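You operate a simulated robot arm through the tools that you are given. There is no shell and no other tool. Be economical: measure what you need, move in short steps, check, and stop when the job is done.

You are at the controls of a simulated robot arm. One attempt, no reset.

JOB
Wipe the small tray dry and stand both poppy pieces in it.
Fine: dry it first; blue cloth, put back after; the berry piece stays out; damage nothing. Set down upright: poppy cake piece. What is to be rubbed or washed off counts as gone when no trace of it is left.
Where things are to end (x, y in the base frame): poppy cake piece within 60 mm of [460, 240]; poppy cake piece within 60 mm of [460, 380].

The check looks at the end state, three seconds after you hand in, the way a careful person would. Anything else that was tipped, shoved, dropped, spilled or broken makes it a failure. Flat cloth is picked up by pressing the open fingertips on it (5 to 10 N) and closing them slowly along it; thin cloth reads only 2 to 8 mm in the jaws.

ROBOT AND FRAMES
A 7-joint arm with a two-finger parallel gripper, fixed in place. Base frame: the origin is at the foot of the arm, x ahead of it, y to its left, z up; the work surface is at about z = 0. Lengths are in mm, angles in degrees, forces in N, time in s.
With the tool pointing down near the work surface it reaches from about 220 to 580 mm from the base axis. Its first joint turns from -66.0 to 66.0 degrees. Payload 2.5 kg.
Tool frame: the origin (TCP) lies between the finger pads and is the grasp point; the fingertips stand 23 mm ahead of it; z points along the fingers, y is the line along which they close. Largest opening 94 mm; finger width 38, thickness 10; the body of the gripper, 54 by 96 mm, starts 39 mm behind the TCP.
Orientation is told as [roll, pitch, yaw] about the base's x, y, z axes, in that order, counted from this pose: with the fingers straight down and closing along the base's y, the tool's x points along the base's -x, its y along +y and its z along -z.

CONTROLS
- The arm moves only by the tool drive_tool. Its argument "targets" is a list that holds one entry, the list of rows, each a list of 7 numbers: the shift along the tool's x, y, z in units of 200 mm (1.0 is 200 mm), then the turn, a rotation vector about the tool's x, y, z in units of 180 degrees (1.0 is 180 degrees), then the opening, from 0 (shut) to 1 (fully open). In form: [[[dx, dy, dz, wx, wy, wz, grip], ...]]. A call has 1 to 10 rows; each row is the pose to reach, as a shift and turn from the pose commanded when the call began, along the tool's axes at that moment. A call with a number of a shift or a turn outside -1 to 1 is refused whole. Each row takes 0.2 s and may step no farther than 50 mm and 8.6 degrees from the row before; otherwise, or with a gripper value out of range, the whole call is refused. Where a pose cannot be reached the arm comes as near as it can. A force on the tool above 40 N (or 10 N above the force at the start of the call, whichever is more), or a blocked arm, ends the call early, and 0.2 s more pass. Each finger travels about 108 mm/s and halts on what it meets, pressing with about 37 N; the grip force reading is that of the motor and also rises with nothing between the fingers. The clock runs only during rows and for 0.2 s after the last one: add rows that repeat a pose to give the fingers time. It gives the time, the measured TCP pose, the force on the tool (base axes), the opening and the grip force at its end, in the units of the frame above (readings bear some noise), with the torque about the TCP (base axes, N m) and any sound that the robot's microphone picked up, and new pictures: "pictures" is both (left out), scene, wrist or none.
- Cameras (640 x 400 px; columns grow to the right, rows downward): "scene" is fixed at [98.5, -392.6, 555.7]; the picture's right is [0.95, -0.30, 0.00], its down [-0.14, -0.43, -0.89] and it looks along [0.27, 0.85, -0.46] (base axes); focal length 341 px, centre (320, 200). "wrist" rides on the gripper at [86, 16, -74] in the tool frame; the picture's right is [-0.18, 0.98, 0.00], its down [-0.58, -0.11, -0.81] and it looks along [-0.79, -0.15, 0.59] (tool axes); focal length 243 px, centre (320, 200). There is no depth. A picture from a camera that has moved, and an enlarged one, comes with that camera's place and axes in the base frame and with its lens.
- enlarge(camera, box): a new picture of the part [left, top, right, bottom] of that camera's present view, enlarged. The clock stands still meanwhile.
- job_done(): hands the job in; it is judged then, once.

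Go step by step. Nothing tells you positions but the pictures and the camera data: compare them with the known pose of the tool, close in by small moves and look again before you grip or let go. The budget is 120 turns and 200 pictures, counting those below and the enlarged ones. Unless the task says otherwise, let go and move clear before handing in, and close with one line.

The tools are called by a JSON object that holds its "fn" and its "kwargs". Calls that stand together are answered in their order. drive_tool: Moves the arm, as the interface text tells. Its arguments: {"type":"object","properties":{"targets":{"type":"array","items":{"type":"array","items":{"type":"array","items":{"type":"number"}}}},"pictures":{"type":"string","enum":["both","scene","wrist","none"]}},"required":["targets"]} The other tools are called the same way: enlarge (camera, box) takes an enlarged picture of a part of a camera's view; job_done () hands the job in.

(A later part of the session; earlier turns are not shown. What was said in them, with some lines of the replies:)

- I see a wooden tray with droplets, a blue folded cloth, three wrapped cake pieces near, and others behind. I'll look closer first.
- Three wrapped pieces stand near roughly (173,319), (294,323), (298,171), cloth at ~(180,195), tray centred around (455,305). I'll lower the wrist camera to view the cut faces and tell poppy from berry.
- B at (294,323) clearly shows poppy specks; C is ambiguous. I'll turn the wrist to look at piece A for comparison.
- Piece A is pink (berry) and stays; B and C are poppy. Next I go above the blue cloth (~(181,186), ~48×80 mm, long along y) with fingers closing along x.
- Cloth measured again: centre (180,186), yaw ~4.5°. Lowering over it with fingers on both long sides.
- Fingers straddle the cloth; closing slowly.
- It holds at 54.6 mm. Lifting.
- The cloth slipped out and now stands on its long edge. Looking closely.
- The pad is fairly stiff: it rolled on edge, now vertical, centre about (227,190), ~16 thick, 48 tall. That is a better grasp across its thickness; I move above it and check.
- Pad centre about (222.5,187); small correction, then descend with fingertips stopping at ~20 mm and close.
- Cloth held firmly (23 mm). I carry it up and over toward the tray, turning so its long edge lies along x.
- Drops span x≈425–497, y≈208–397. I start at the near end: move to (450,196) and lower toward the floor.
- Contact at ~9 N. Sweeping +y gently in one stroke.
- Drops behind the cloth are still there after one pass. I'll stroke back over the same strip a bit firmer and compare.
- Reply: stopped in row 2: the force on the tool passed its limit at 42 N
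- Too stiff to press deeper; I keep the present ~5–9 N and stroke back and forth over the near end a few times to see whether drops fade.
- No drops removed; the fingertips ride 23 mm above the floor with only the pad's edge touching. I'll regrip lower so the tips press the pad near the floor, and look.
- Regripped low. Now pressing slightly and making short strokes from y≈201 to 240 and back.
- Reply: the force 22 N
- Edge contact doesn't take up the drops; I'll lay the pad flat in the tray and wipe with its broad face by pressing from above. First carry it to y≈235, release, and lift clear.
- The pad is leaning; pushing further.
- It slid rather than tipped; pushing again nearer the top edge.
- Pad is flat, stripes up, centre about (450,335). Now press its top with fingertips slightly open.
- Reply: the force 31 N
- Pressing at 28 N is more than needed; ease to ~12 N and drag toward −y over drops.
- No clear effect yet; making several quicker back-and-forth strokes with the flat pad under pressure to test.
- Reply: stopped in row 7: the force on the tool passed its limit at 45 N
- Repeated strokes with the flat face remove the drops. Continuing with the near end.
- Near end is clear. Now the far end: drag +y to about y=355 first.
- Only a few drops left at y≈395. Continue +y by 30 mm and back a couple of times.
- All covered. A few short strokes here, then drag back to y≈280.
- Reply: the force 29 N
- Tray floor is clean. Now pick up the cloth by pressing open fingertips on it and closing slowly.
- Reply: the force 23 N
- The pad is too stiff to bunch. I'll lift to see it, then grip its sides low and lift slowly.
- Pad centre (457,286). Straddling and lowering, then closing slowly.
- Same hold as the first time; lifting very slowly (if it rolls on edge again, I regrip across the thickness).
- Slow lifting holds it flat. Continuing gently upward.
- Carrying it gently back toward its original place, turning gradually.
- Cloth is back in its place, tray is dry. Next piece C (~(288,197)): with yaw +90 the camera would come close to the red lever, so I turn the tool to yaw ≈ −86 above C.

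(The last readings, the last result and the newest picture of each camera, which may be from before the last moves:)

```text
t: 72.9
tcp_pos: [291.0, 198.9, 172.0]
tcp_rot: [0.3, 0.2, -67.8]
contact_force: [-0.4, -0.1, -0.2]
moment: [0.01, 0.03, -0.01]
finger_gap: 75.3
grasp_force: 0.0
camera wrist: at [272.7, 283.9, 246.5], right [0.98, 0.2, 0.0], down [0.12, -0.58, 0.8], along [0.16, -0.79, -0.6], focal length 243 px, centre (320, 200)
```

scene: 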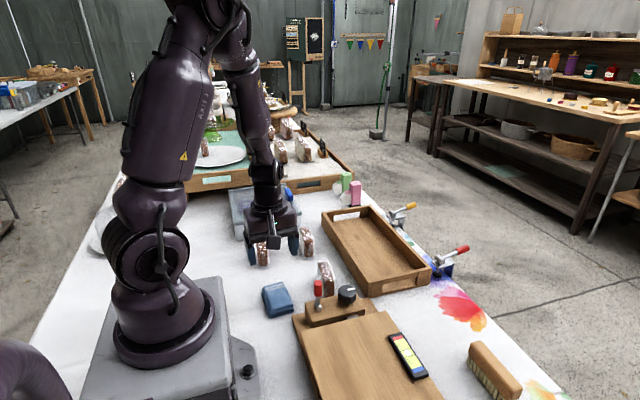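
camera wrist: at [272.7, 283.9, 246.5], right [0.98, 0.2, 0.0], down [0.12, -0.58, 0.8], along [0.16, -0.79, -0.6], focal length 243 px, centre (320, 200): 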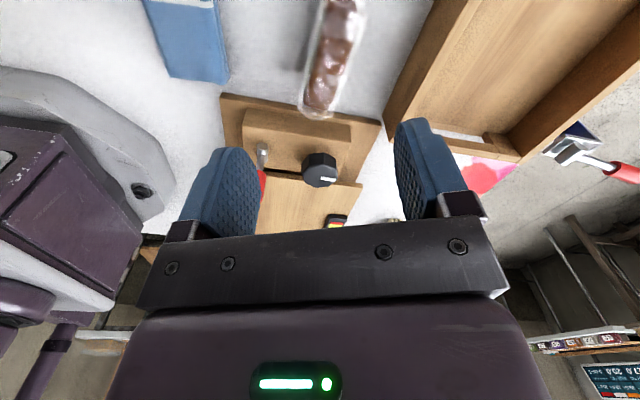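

C is nearly aligned with y, centre ≈(297,203). Aligning yaw to −90 and lowering for a closer look.

{"fn": "drive_tool", "kwargs": {"targets": [[[0.002, 0.034, 0.06, 0, 0, 0.041, 0.8], [0.002, 0.034, 0.12, 0, 0, 0.082, 0.8], [0.002, 0.034, 0.2, 0, 0, 0.123, 0.8], [0.002, 0.034, 0.235, 0, 0, 0.123, 0.8], [0.002, 0.034, 0.235, 0, 0, 0.123, 0.8]]], "pictures": "both"}}

{"fn": "enlarge", "kwargs": {"camera": "wrist", "box": [220, 0, 420, 160]}}

```text
t: 74.1
tcp_pos: [299.8, 204.6, 124.4]
tcp_rot: [0.2, 0.4, -89.9]
contact_force: [0.4, -0.4, -0.2]
moment: [-0.05, -0.02, -0.02]
finger_gap: 75.3
grasp_force: 0.2
camera wrist: at [313.7, 289.0, 199.3], right [0.98, -0.18, 0.0], down [-0.11, -0.59, 0.8], along [-0.14, -0.79, -0.6], focal length 243 px, centre (320, 200)
```

scene: 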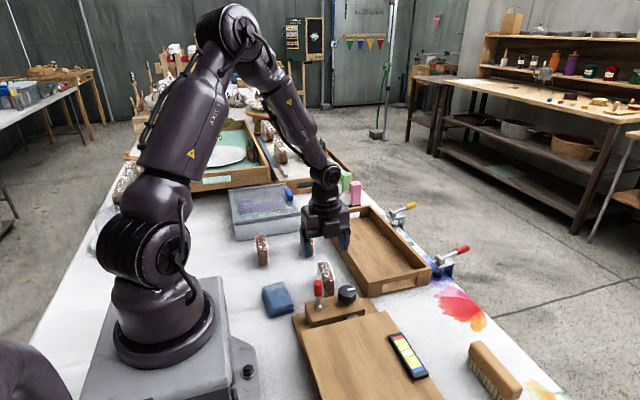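
wrist: 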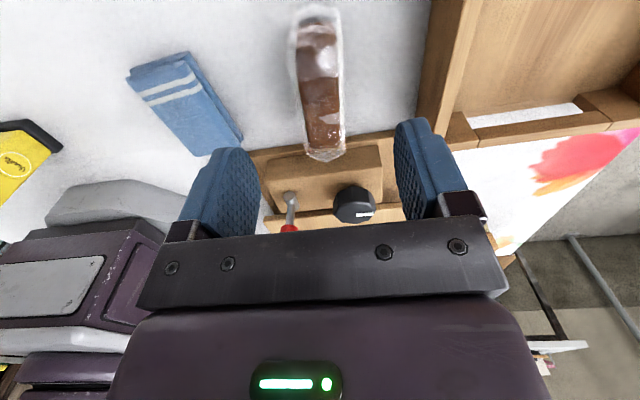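

```text
2.50 times, centred on (320, 80) of wrist
camera zoom: at [313.7, 289.0, 199.3], right [0.98, -0.18, 0.0], down [-0.11, -0.59, 0.8], along [-0.14, -0.79, -0.6], focal length 606 px, centre (320, 500)
```

zoom: 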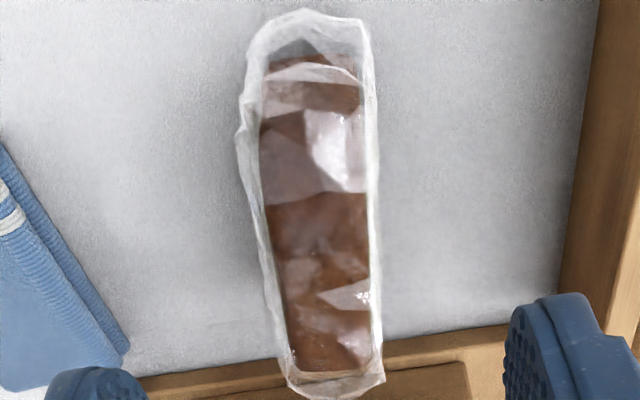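

C's axis is tilted about −5.5°, centre ≈(300,205). Aligning and descending to grip height.

{"fn": "drive_tool", "kwargs": {"targets": [[[0, 0, 0.1, 0, 0, 0.03, 0.8], [0, 0, 0.2, 0, 0, 0.03, 0.8], [0, 0, 0.3, 0, 0, 0.03, 0.8], [0, 0, 0.43, 0, 0, 0.03, 0.8], [0, 0, 0.43, 0, 0, 0.03, 0.8]]], "pictures": "both"}}

{"fn": "enlarge", "kwargs": {"camera": "scene", "box": [270, 220, 390, 320]}}

```text
t: 75.3
tcp_pos: [298.7, 202.7, 38.5]
tcp_rot: [0.2, 0.5, -95.2]
contact_force: [0.5, 0.4, -0.2]
moment: [0.03, 0.0, -0.02]
finger_gap: 75.3
grasp_force: 0.1
camera wrist: at [322.0, 286.0, 112.5], right [0.96, -0.27, 0.0], down [-0.16, -0.57, 0.8], along [-0.22, -0.77, -0.6], focal length 243 px, centre (320, 200)
```

scene: 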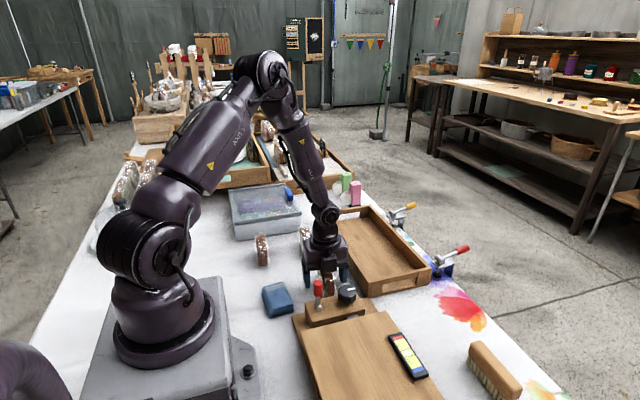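
wrist: 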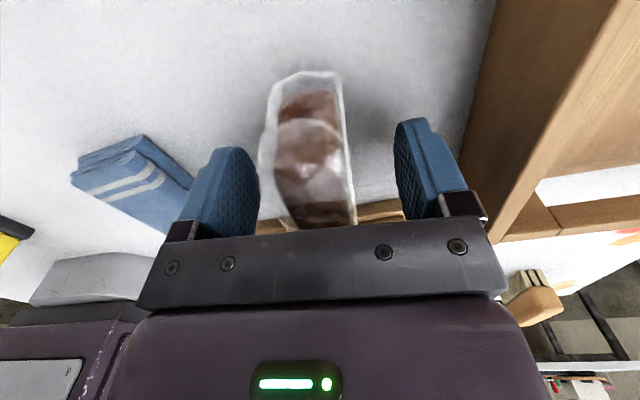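

```text
4.00 times, centred on (330, 270) of scene
camera zoom: at [98.5, -392.6, 555.7], right [0.95, -0.3, 0.0], down [-0.14, -0.43, -0.89], along [0.27, 0.85, -0.46], focal length 1364 px, centre (280, -80)
```

zoom: 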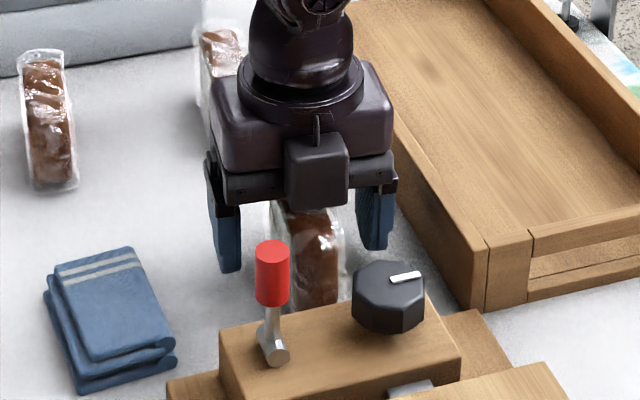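

Piece sits slightly to −x between the fingers; shifting 4 mm and closing slowly.

{"fn": "drive_tool", "kwargs": {"targets": [[[0, -0.02, 0, 0, 0, 0, 0.8], [0, -0.02, 0, 0, 0, 0, 0.7], [0, -0.02, 0, 0, 0, 0, 0.6], [0, -0.02, 0, 0, 0, 0, 0.52], [0, -0.02, 0, 0, 0, 0, 0.46], [0, -0.02, 0, 0, 0, 0, 0.42], [0, -0.02, 0, 0, 0, 0, 0.38], [0, -0.02, 0, 0, 0, 0, 0.34], [0, -0.02, 0, 0, 0, 0, 0.3]]], "pictures": "wrist"}}

```text
t: 77.3
tcp_pos: [295.0, 203.7, 39.5]
tcp_rot: [0.2, 0.3, -95.2]
contact_force: [0.5, 0.2, 0.6]
moment: [0.02, 0.02, -0.03]
finger_gap: 29.9
grasp_force: 8.9
camera wrist: at [317.8, 286.8, 113.4], right [0.96, -0.27, 0.0], down [-0.16, -0.57, 0.8], along [-0.22, -0.77, -0.6], focal length 243 px, centre (320, 200)
```

wrist: 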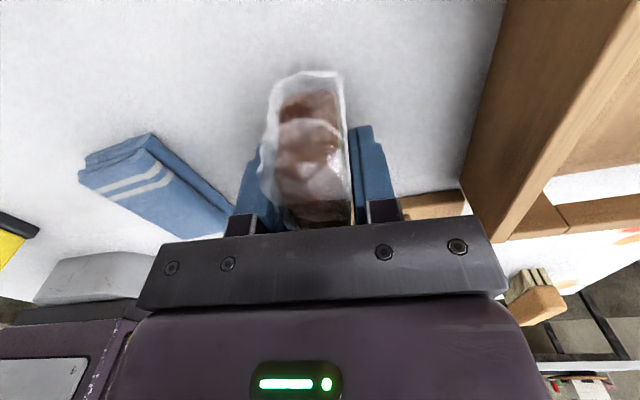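

{"fn": "drive_tool", "kwargs": {"targets": [[[0, 0, 0, 0, 0, 0, 0.28], [0, 0, 0, 0, 0, 0, 0.27], [0, 0, 0, 0, 0, 0, 0.27], [0, 0, -0.02, 0, 0, 0, 0.27], [0, 0, -0.05, 0, 0, 0, 0.27], [0, 0, -0.08, 0, 0, 0, 0.27]]], "pictures": "both"}}

```text
t: 78.7
tcp_pos: [295.4, 203.4, 55.2]
tcp_rot: [0.2, 0.4, -95.3]
contact_force: [0.6, -1.0, -0.2]
moment: [0.01, 0.0, -0.01]
finger_gap: 30.0
grasp_force: 8.7
camera wrist: at [317.1, 287.8, 130.0], right [0.96, -0.27, 0.0], down [-0.16, -0.57, 0.8], along [-0.22, -0.77, -0.6], focal length 243 px, centre (320, 200)
```

scene: 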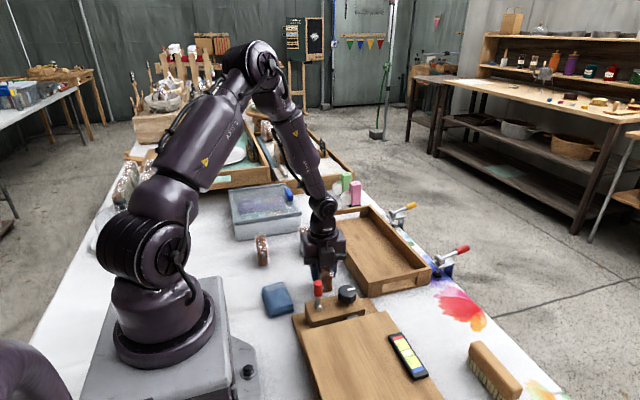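
wrist: 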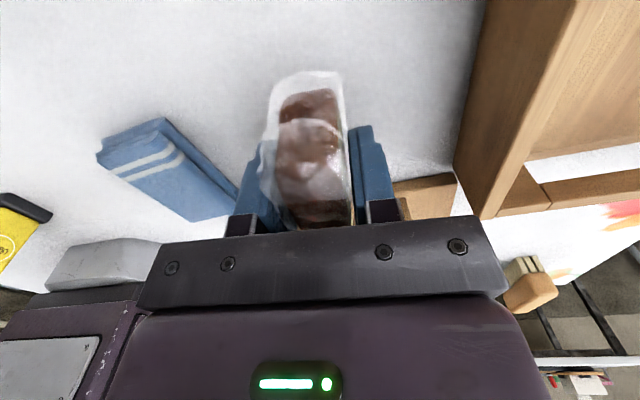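

Held well. Lifting clear of the tray rim.

{"fn": "drive_tool", "kwargs": {"targets": [[[0, 0, -0.03, 0, 0, 0, 0.27], [0, 0, -0.08, 0, 0, 0, 0.27], [0, 0, -0.14, 0, 0, 0, 0.27], [0, 0, -0.2, 0, 0, 0, 0.27], [0, 0, -0.26, 0, 0, 0, 0.27], [0, 0, -0.32, 0, 0, 0, 0.27], [0, 0, -0.36, 0, 0, 0, 0.27], [0, 0, -0.38, 0, 0, 0, 0.27]]], "pictures": "none"}}

```text
t: 80.5
tcp_pos: [294.6, 202.3, 131.1]
tcp_rot: [0.3, 0.3, -95.3]
contact_force: [-0.2, 0.1, -0.8]
moment: [0.03, 0.05, 0.0]
finger_gap: 30.0
grasp_force: 9.4
```

{"fn": "drive_tool", "kwargs": {"targets": [[[0.01, 0.035, 0, 0, 0, 0, 0.27], [0.03, 0.1, 0, 0, 0, -0.004, 0.27], [0.058, 0.195, 0, 0, 0, -0.008, 0.27], [0.088, 0.295, 0, 0, 0, -0.012, 0.27], [0.118, 0.395, 0, 0, 0, -0.016, 0.27], [0.148, 0.495, 0, 0, 0, -0.02, 0.27], [0.178, 0.595, 0, 0, 0, -0.024, 0.27], [0.208, 0.695, 0, 0, 0, -0.029, 0.27], [0.23, 0.77, 0, 0, 0, -0.029, 0.27], [0.24, 0.806, 0, 0, 0, -0.029, 0.27]]], "pictures": "both"}}

```text
t: 82.7
tcp_pos: [459.8, 236.6, 128.9]
tcp_rot: [0.2, 0.3, -90.0]
contact_force: [0.1, -0.5, -1.3]
moment: [0.02, 0.0, -0.01]
finger_gap: 30.1
grasp_force: 8.9
camera wrist: at [475.3, 321.0, 204.1], right [0.98, -0.18, 0.0], down [-0.11, -0.59, 0.8], along [-0.15, -0.79, -0.6], focal length 243 px, centre (320, 200)
```

scene: 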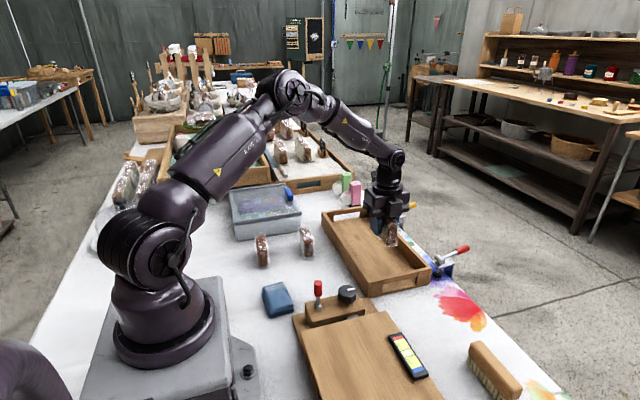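
wrist: 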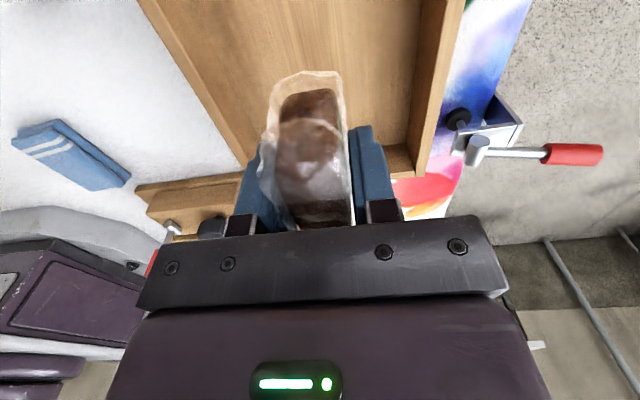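

Over the tray; lowering.

{"fn": "drive_tool", "kwargs": {"targets": [[[0, 0, 0.04, 0, 0, 0, 0.27], [0, 0, 0.11, 0, 0, 0, 0.27], [0, 0, 0.18, 0, 0, 0, 0.27], [0, 0, 0.25, 0, 0, 0, 0.27], [0, 0, 0.31, 0, 0, 0, 0.27], [0, 0, 0.35, 0, 0, 0, 0.27], [0, 0, 0.375, 0, 0, 0, 0.27], [0, 0, 0.385, 0, 0, 0, 0.27], [0, 0, 0.39, 0, 0, 0, 0.27]]], "pictures": "none"}}

```text
t: 84.7
tcp_pos: [459.0, 236.1, 52.3]
tcp_rot: [0.2, 0.3, -90.0]
contact_force: [-0.2, 0.3, -0.2]
moment: [0.0, -0.05, 0.03]
finger_gap: 29.9
grasp_force: 10.0
```

{"fn": "drive_tool", "kwargs": {"targets": [[[0, 0, 0.005, 0, 0, 0, 0.27], [0, 0, 0.01, 0, 0, 0, 0.27], [0, 0, 0.013, 0, 0, 0, 0.27]]], "pictures": "scene"}}

{"fn": "enlarge", "kwargs": {"camera": "scene", "box": [330, 190, 450, 290]}}

```text
t: 85.5
tcp_pos: [460.0, 237.0, 49.5]
tcp_rot: [0.2, 0.4, -90.0]
contact_force: [0.1, 0.0, -1.4]
moment: [-0.02, 0.03, 0.03]
finger_gap: 29.9
grasp_force: 8.9
```

scene: 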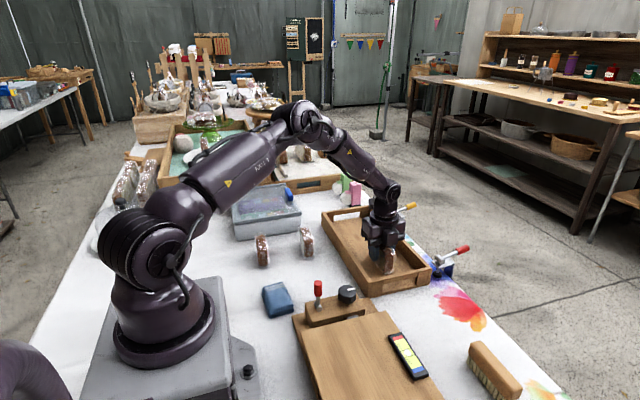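

```text
4.00 times, centred on (390, 240) of scene
camera zoom: at [98.5, -392.6, 555.7], right [0.95, -0.3, 0.0], down [-0.14, -0.43, -0.89], along [0.27, 0.85, -0.46], focal length 1364 px, centre (40, 40)
```

zoom: 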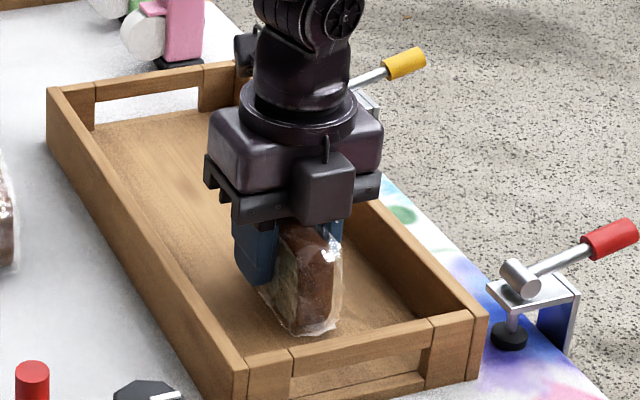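

{"fn": "drive_tool", "kwargs": {"targets": [[[0, 0, 0.004, 0, 0, 0, 0.27], [0, 0, 0.008, 0, 0, 0, 0.27], [0, 0, 0.008, 0, 0, 0, 0.27]]], "pictures": "none"}}

```text
t: 86.3
tcp_pos: [459.8, 236.1, 49.0]
tcp_rot: [0.2, 0.3, -90.0]
contact_force: [-0.1, 0.4, -1.1]
moment: [0.0, 0.03, 0.01]
finger_gap: 29.9
grasp_force: 8.9
```

{"fn": "drive_tool", "kwargs": {"targets": [[[0, 0, 0.004, 0, 0, 0, 0.27], [0, 0, 0.008, 0, 0, 0, 0.27], [0, 0, 0.008, 0, 0, 0, 0.27]]], "pictures": "none"}}

```text
t: 87.1
tcp_pos: [459.5, 237.0, 47.6]
tcp_rot: [0.3, 0.2, -90.2]
contact_force: [0.6, -0.3, 5.5]
moment: [-0.02, 0.14, 0.0]
finger_gap: 30.0
grasp_force: 8.9
```

Contact (5.5 N). Ease slightly, open and rise.

{"fn": "drive_tool", "kwargs": {"targets": [[[0, 0, -0.003, 0, 0, 0, 0.3], [0, 0, -0.003, 0, 0, 0, 0.4], [0, 0, -0.003, 0, 0, 0, 0.6], [0, 0, -0.003, 0, 0, 0, 0.7], [0, 0, -0.003, 0, 0, 0, 0.7], [0, 0, -0.1, 0, 0, 0, 0.7], [0, 0, -0.25, 0, 0, 0, 0.7], [0, 0, -0.45, 0, 0, 0, 0.7], [0, 0, -0.55, 0, 0, 0, 0.7]]], "pictures": "both"}}

{"fn": "enlarge", "kwargs": {"camera": "scene", "box": [330, 190, 450, 290]}}

```text
t: 89.1
tcp_pos: [458.2, 236.6, 157.8]
tcp_rot: [0.2, 0.2, -89.9]
contact_force: [-0.5, -0.6, -0.3]
moment: [0.02, -0.01, 0.0]
finger_gap: 65.7
grasp_force: 0.0
camera wrist: at [473.9, 321.3, 232.5], right [0.98, -0.18, 0.0], down [-0.11, -0.59, 0.8], along [-0.15, -0.79, -0.6], focal length 243 px, centre (320, 200)
```

scene: 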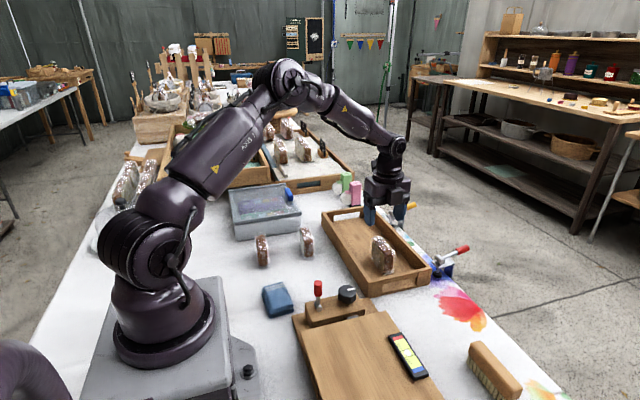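
wrist: 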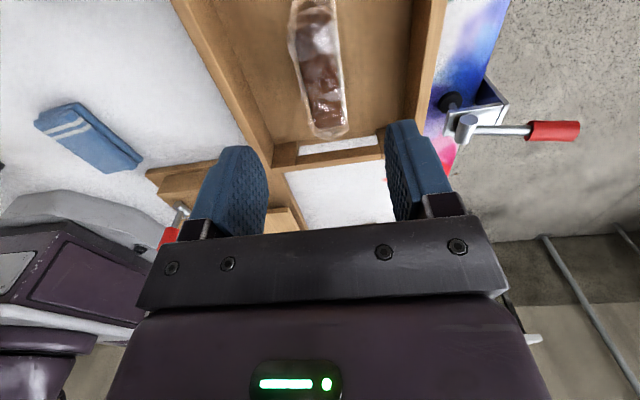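

```text
4.00 times, centred on (390, 240) of scene
camera zoom: at [98.5, -392.6, 555.7], right [0.95, -0.3, 0.0], down [-0.14, -0.43, -0.89], along [0.27, 0.85, -0.46], focal length 1364 px, centre (40, 40)
```

zoom: 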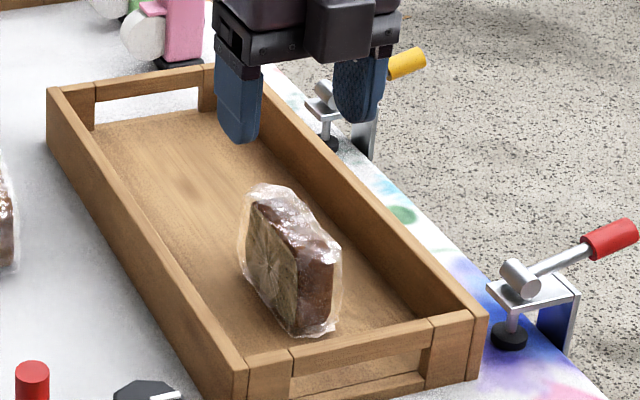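

Poppy piece C stands in the tray. Now to piece B (≈(294,357)), turning back to positive yaw on the way.

{"fn": "drive_tool", "kwargs": {"targets": [[[0.0, 0.0, -0.1, 0, 0, -0.045, 0.7], [0.06, -0.08, -0.1, 0, 0, -0.09, 0.7], [0.13, -0.18, -0.1, 0, 0, -0.135, 0.7], [0.2, -0.28, -0.1, 0, 0, -0.18, 0.7], [0.27, -0.38, -0.1, 0, 0, -0.225, 0.7], [0.34, -0.48, -0.1, 0, 0, -0.27, 0.7], [0.41, -0.58, -0.1, 0, 0, -0.315, 0.7], [0.48, -0.68, -0.1, 0, 0, -0.36, 0.7], [0.54, -0.76, -0.1, 0, 0, -0.405, 0.7], [0.59, -0.82, -0.1, 0, 0, -0.45, 0.7]]], "pictures": "none"}}

{"fn": "drive_tool", "kwargs": {"targets": [[[0, 0, 0, 0, 0, -0.045, 0.8], [0, 0, 0, 0, 0, -0.09, 0.8], [0, 0, 0, 0, 0, -0.135, 0.8], [0, 0, 0, 0, 0, -0.18, 0.8], [0, 0, 0, 0, 0, -0.225, 0.8], [0, 0, 0, 0, 0, -0.27, 0.8], [0, 0, 0, 0, 0, -0.315, 0.8], [0, 0, 0, 0, 0, -0.36, 0.8], [0, 0, 0, 0, 0, -0.405, 0.8], [0, 0, 0, 0, 0, -0.45, 0.8]]], "pictures": "both"}}

{"fn": "enlarge", "kwargs": {"camera": "wrist", "box": [200, 0, 440, 160]}}

```text
t: 91.3
tcp_pos: [296.7, 355.1, 177.8]
tcp_rot: [0.4, -0.2, -8.7]
contact_force: [-0.4, 0.0, -0.2]
moment: [0.03, 0.01, -0.03]
finger_gap: 65.7
grasp_force: 0.0
```

```text
t: 93.5
tcp_pos: [294.6, 353.8, 176.5]
tcp_rot: [0.0, -0.4, 72.1]
contact_force: [0.3, -0.6, -0.3]
moment: [0.01, -0.01, -0.01]
finger_gap: 75.2
grasp_force: 0.0
camera wrist: at [252.3, 275.0, 251.7], right [-0.88, 0.48, 0.0], down [0.28, 0.52, 0.81], along [0.39, 0.71, -0.59], focal length 243 px, centre (320, 200)
```

scene: 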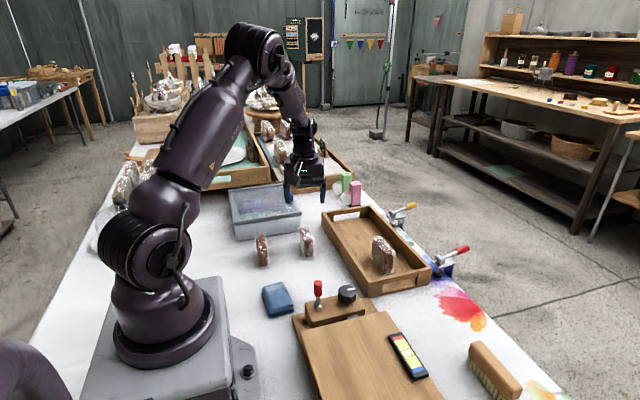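
wrist: 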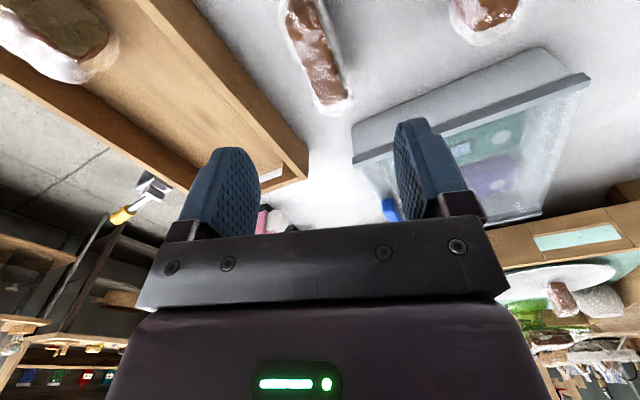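

```text
2.50 times, centred on (320, 80) of wrist
camera zoom: at [252.3, 275.0, 251.7], right [-0.88, 0.48, 0.0], down [0.28, 0.52, 0.81], along [0.39, 0.71, -0.59], focal length 606 px, centre (320, 500)
```

zoom: 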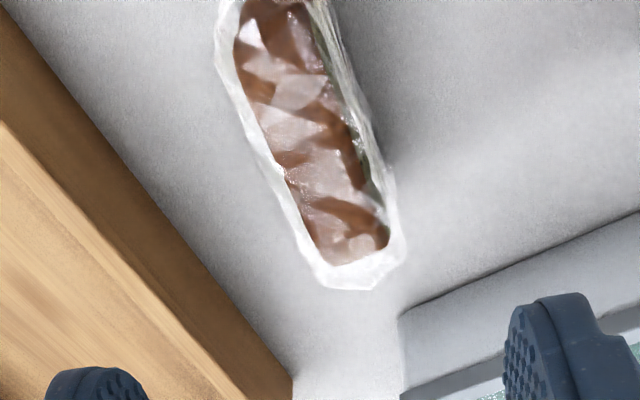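

{"fn": "drive_tool", "kwargs": {"targets": [[[0.019, -0.006, 0.08, 0, 0, -0.03, 0.8], [0.019, -0.006, 0.16, 0, 0, -0.055, 0.8], [0.019, -0.006, 0.257, 0, 0, -0.055, 0.8], [0.019, -0.006, 0.257, 0, 0, -0.055, 0.8]]], "pictures": "wrist"}}

{"fn": "enlarge", "kwargs": {"camera": "wrist", "box": [200, 0, 440, 160]}}

```text
t: 94.5
tcp_pos: [296.6, 351.3, 126.9]
tcp_rot: [-0.2, -0.4, 82.0]
contact_force: [-0.4, 0.3, 0.1]
moment: [0.03, 0.02, 0.02]
finger_gap: 75.2
grasp_force: 0.1
camera wrist: at [267.2, 265.9, 200.4], right [-0.95, 0.32, 0.0], down [0.19, 0.56, 0.81], along [0.26, 0.77, -0.59], focal length 243 px, centre (320, 200)
```

wrist: 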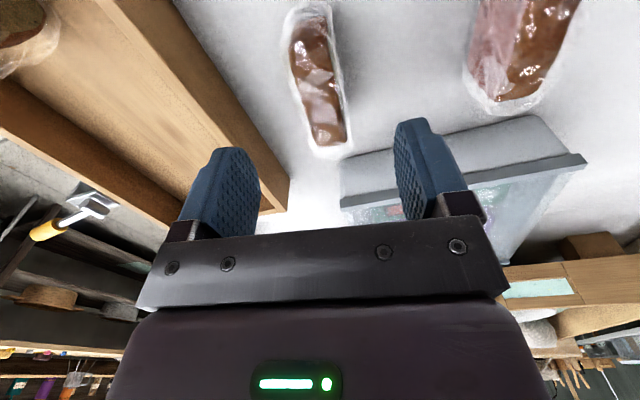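

```text
2.50 times, centred on (320, 80) of wrist
camera zoom: at [267.2, 265.9, 200.4], right [-0.95, 0.32, 0.0], down [0.19, 0.56, 0.81], along [0.26, 0.77, -0.59], focal length 606 px, centre (320, 500)
```

zoom: 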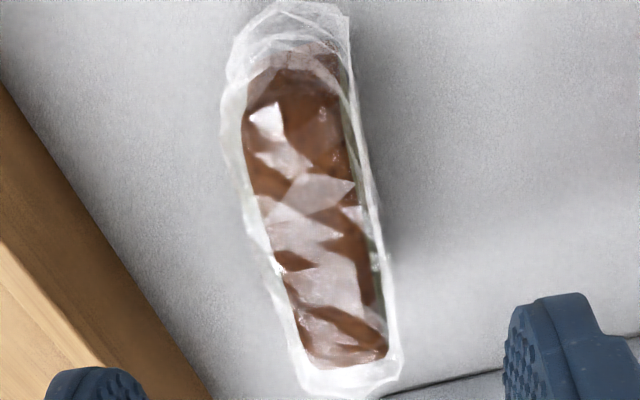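

B centre ≈(294,346), axis −8°. Descending to grip height.

{"fn": "drive_tool", "kwargs": {"targets": [[[0.021, 0.007, 0.1, 0, 0, 0, 0.8], [0.021, 0.007, 0.2, 0, 0, 0, 0.8], [0.021, 0.007, 0.32, 0, 0, 0, 0.8], [0.021, 0.007, 0.44, 0, 0, 0, 0.8], [0.021, 0.007, 0.44, 0, 0, 0, 0.8]]], "pictures": "both"}}

```text
t: 95.7
tcp_pos: [294.3, 347.0, 40.2]
tcp_rot: [-0.1, -0.5, 81.9]
contact_force: [0.0, -1.0, 0.0]
moment: [0.0, 0.0, 0.02]
finger_gap: 75.0
grasp_force: 0.0
camera wrist: at [265.5, 262.7, 113.5], right [-0.95, 0.32, 0.0], down [0.19, 0.56, 0.81], along [0.26, 0.77, -0.59], focal length 243 px, centre (320, 200)
```

scene: 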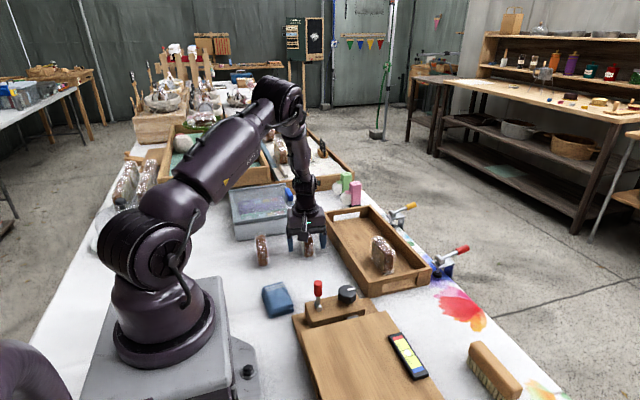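
wrist: 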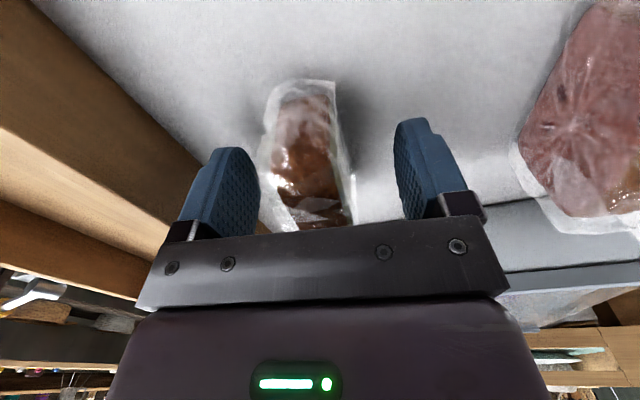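

{"fn": "drive_tool", "kwargs": {"targets": [[[0, -0.02, 0.004, 0, 0, 0, 0.8], [0, -0.02, 0.004, 0, 0, 0, 0.7], [0, -0.02, 0.004, 0, 0, 0, 0.6], [0, -0.02, 0.004, 0, 0, 0, 0.52], [0, -0.02, 0.004, 0, 0, 0, 0.46], [0, -0.02, 0.004, 0, 0, 0, 0.42], [0, -0.02, 0.004, 0, 0, 0, 0.38], [0, -0.02, 0.004, 0, 0, 0, 0.34], [0, -0.02, 0.004, 0, 0, 0, 0.3], [0, -0.02, 0.004, 0, 0, 0, 0.27]]], "pictures": "wrist"}}

```text
t: 97.9
tcp_pos: [297.5, 347.7, 39.4]
tcp_rot: [-0.2, -0.4, 81.9]
contact_force: [-0.1, -1.0, 0.9]
moment: [-0.03, 0.05, 0.0]
finger_gap: 29.9
grasp_force: 9.2
camera wrist: at [268.7, 261.8, 113.2], right [-0.95, 0.32, 0.0], down [0.19, 0.56, 0.81], along [0.26, 0.77, -0.59], focal length 243 px, centre (320, 200)
```

wrist: 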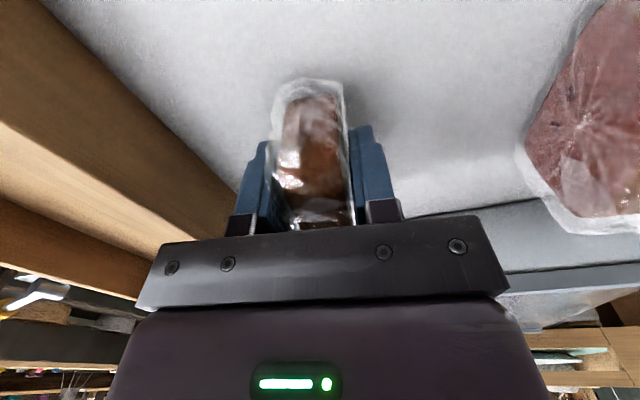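

Gripped (9 N). Lifting steadily.

{"fn": "drive_tool", "kwargs": {"targets": [[[0, 0, -0.015, 0, 0, 0, 0.27], [0, 0, -0.04, 0, 0, 0, 0.27], [0, 0, -0.08, 0, 0, 0, 0.27], [0, 0, -0.13, 0, 0, 0, 0.27], [0, 0, -0.19, 0, 0, 0, 0.27], [0, 0, -0.25, 0, 0, 0, 0.27], [0, 0, -0.31, 0, 0, 0, 0.27], [0, 0, -0.37, 0, 0, 0, 0.27], [0, 0, -0.42, 0, 0, 0, 0.27], [0, 0, -0.45, 0, 0, 0, 0.27]]], "pictures": "wrist"}}

```text
t: 100.1
tcp_pos: [296.4, 345.4, 128.8]
tcp_rot: [-0.1, -0.3, 81.8]
contact_force: [-1.1, 0.2, 0.2]
moment: [-0.01, 0.0, -0.02]
finger_gap: 29.8
grasp_force: 8.9
camera wrist: at [267.3, 260.1, 201.8], right [-0.95, 0.32, 0.0], down [0.19, 0.56, 0.81], along [0.26, 0.77, -0.59], focal length 243 px, centre (320, 200)
```

wrist: 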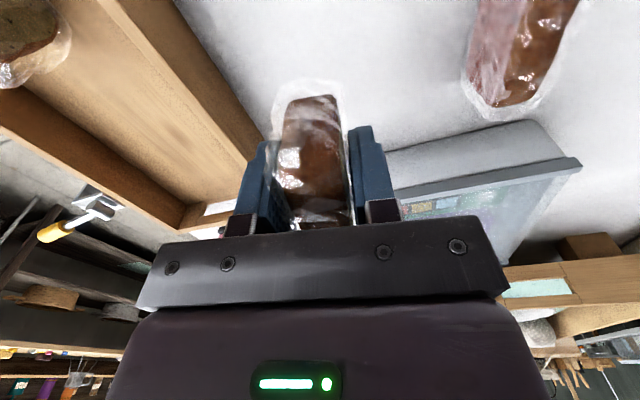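

{"fn": "drive_tool", "kwargs": {"targets": [[[-0.01, -0.033, 0, 0, 0, 0, 0.27], [-0.028, -0.095, 0, 0, 0, -0.005, 0.27], [-0.054, -0.185, 0, 0, 0, -0.012, 0.27], [-0.082, -0.28, 0, 0, 0, -0.018, 0.27], [-0.11, -0.378, 0, 0, 0, -0.025, 0.27], [-0.138, -0.475, 0, 0, 0, -0.031, 0.27], [-0.166, -0.57, 0, 0, 0, -0.038, 0.27], [-0.193, -0.665, 0, 0, 0, -0.045, 0.27], [-0.213, -0.735, 0, 0, 0, -0.045, 0.27], [-0.223, -0.769, 0, 0, 0, -0.045, 0.27]]], "pictures": "both"}}

```text
t: 102.3
tcp_pos: [454.3, 368.4, 127.6]
tcp_rot: [-0.3, -0.3, 90.1]
contact_force: [-0.5, -0.5, -0.7]
moment: [-0.01, 0.01, -0.01]
finger_gap: 29.8
grasp_force: 9.0
camera wrist: at [437.6, 280.2, 200.4], right [-0.98, 0.18, 0.0], down [0.11, 0.58, 0.81], along [0.15, 0.8, -0.59], focal length 243 px, centre (320, 200)
```

scene: 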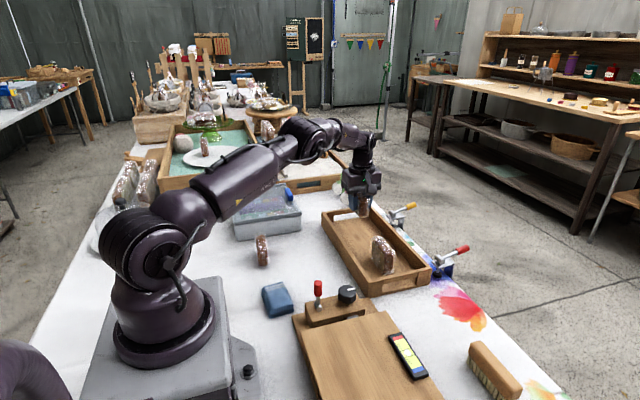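
wrist: 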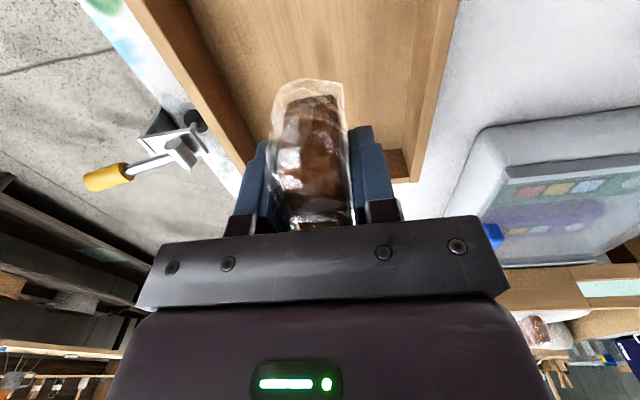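

Above the tray; lowering.

{"fn": "drive_tool", "kwargs": {"targets": [[[0, 0, 0.04, 0, 0, 0, 0.27], [0, 0, 0.11, 0, 0, 0, 0.27], [0, 0, 0.18, 0, 0, 0, 0.27], [0, 0, 0.25, 0, 0, 0, 0.27], [0, 0, 0.31, 0, 0, 0, 0.27], [0, 0, 0.35, 0, 0, 0, 0.27], [0, 0, 0.375, 0, 0, 0, 0.27], [0, 0, 0.385, 0, 0, 0, 0.27]]], "pictures": "scene"}}

```text
t: 104.1
tcp_pos: [455.4, 370.1, 50.6]
tcp_rot: [-0.2, -0.3, 90.1]
contact_force: [-0.1, 0.2, -0.5]
moment: [-0.03, 0.03, 0.01]
finger_gap: 30.0
grasp_force: 9.1
```

scene: 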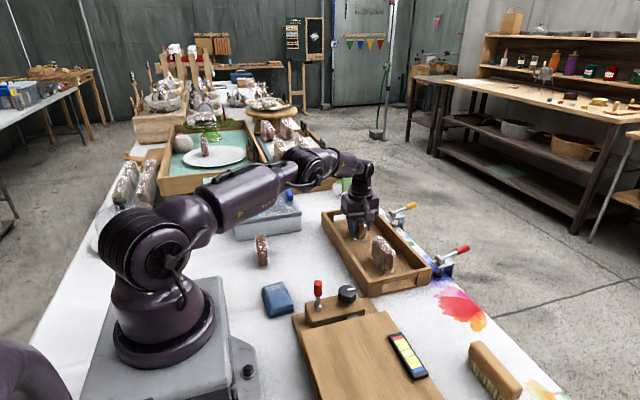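

{"fn": "drive_tool", "kwargs": {"targets": [[[0, 0, 0.004, 0, 0, 0, 0.27], [0, 0, 0.008, 0, 0, 0, 0.27], [0, 0, 0.008, 0, 0, 0, 0.27]]], "pictures": "none"}}

```text
t: 104.9
tcp_pos: [456.0, 369.4, 49.5]
tcp_rot: [-0.2, -0.3, 89.9]
contact_force: [-0.3, -0.8, 1.2]
moment: [0.03, 0.02, 0.02]
finger_gap: 30.2
grasp_force: 9.0
```

{"fn": "drive_tool", "kwargs": {"targets": [[[0, 0, 0.003, 0, 0, 0, 0.27], [0, 0, 0.005, 0, 0, 0, 0.27], [0, 0, 0.005, 0, 0, 0, 0.27]]], "pictures": "none"}}

```text
t: 105.7
tcp_pos: [454.7, 370.6, 48.9]
tcp_rot: [-0.3, -0.4, 90.0]
contact_force: [2.6, 0.8, 4.2]
moment: [0.0, 0.02, -0.02]
finger_gap: 30.2
grasp_force: 8.6
```

Contact at 4 N. Releasing and rising.

{"fn": "drive_tool", "kwargs": {"targets": [[[0, 0, -0.002, 0, 0, 0, 0.3], [0, 0, -0.002, 0, 0, 0, 0.4], [0, 0, -0.002, 0, 0, 0, 0.6], [0, 0, -0.002, 0, 0, 0, 0.7], [0, 0, -0.002, 0, 0, 0, 0.7], [0, 0, -0.1, 0, 0, 0, 0.7], [0, 0, -0.25, 0, 0, 0, 0.7], [0, 0, -0.45, 0, 0, 0, 0.7], [0, 0, -0.6, 0, 0, 0, 0.7]]], "pictures": "none"}}

{"fn": "drive_tool", "kwargs": {"targets": [[[0, 0.15, -0.1, 0, 0, 0, 0.7], [0, 0.35, -0.2, 0, 0, 0, 0.7], [0, 0.55, -0.3, 0, 0, 0, 0.7], [0, 0.75, -0.3, 0, 0, 0, 0.7], [0, 0.75, -0.3, 0, 0, 0, 0.7]]], "pictures": "both"}}

{"fn": "enlarge", "kwargs": {"camera": "scene", "box": [320, 195, 440, 295]}}

{"fn": "enlarge", "kwargs": {"camera": "scene", "box": [210, 180, 370, 330]}}

```text
t: 107.7
tcp_pos: [452.7, 368.7, 166.7]
tcp_rot: [-0.2, -0.3, 90.0]
contact_force: [0.2, 0.5, -0.3]
moment: [0.0, -0.02, -0.01]
finger_gap: 65.5
grasp_force: 0.1
```

```text
t: 108.9
tcp_pos: [304.1, 369.3, 228.5]
tcp_rot: [-0.2, -0.3, 90.0]
contact_force: [-0.4, -0.3, -0.1]
moment: [0.0, 0.01, 0.01]
finger_gap: 65.7
grasp_force: 0.1
camera wrist: at [287.6, 281.1, 303.1], right [-0.98, 0.18, 0.0], down [0.11, 0.58, 0.81], along [0.15, 0.8, -0.59], focal length 243 px, centre (320, 200)
```

scene: 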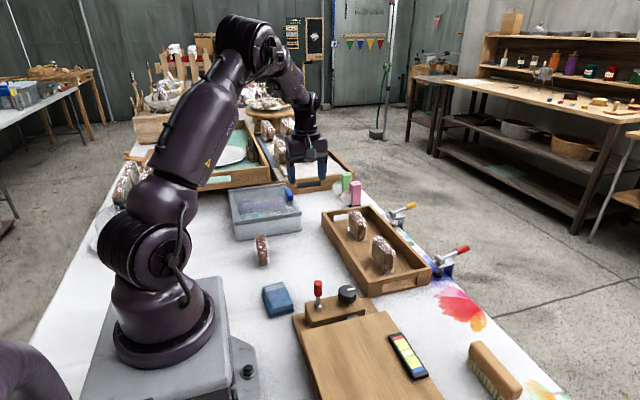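
wrist: 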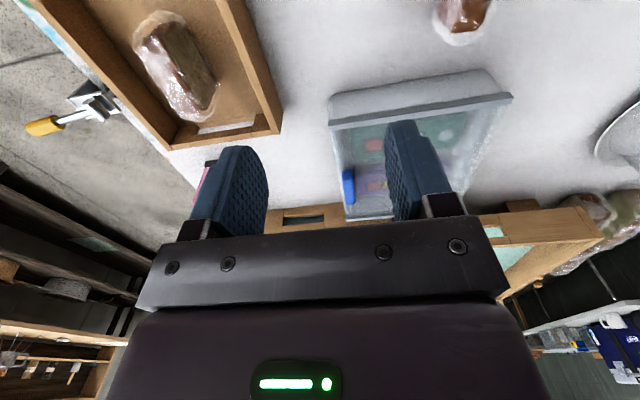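

```text
4.00 times, centred on (380, 245) of scene
camera zoom: at [98.5, -392.6, 555.7], right [0.95, -0.3, 0.0], down [-0.14, -0.43, -0.89], along [0.27, 0.85, -0.46], focal length 1364 px, centre (80, 20)
```

zoom: 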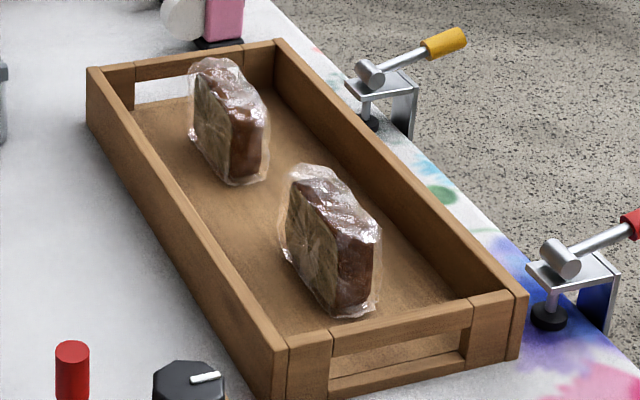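

```text
2.67 times, centred on (290, 255) of scene
camera zoom: at [98.5, -392.6, 555.7], right [0.95, -0.3, 0.0], down [-0.14, -0.43, -0.89], along [0.27, 0.85, -0.46], focal length 909 px, centre (400, 53)
```

zoom: 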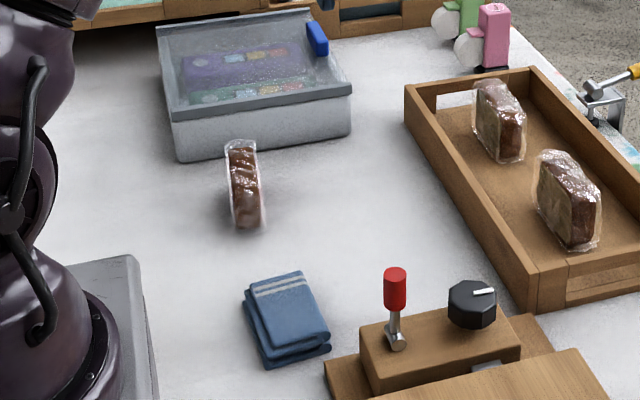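

Everything is where it should be: tray dry, both poppy pieces upright inside near (460,237) and (455,369), cloth folded back in place, and the berry piece and everything else untouched. Handing in.

{"fn": "job_done", "kwargs": {}}

```text
The job is handed in.
```

I wiped the small tray dry and stood both poppy pieces upright in it, at about (460, 237) and (455, 369). The blue cloth is back flat in its place, and the berry piece was left out where it was.
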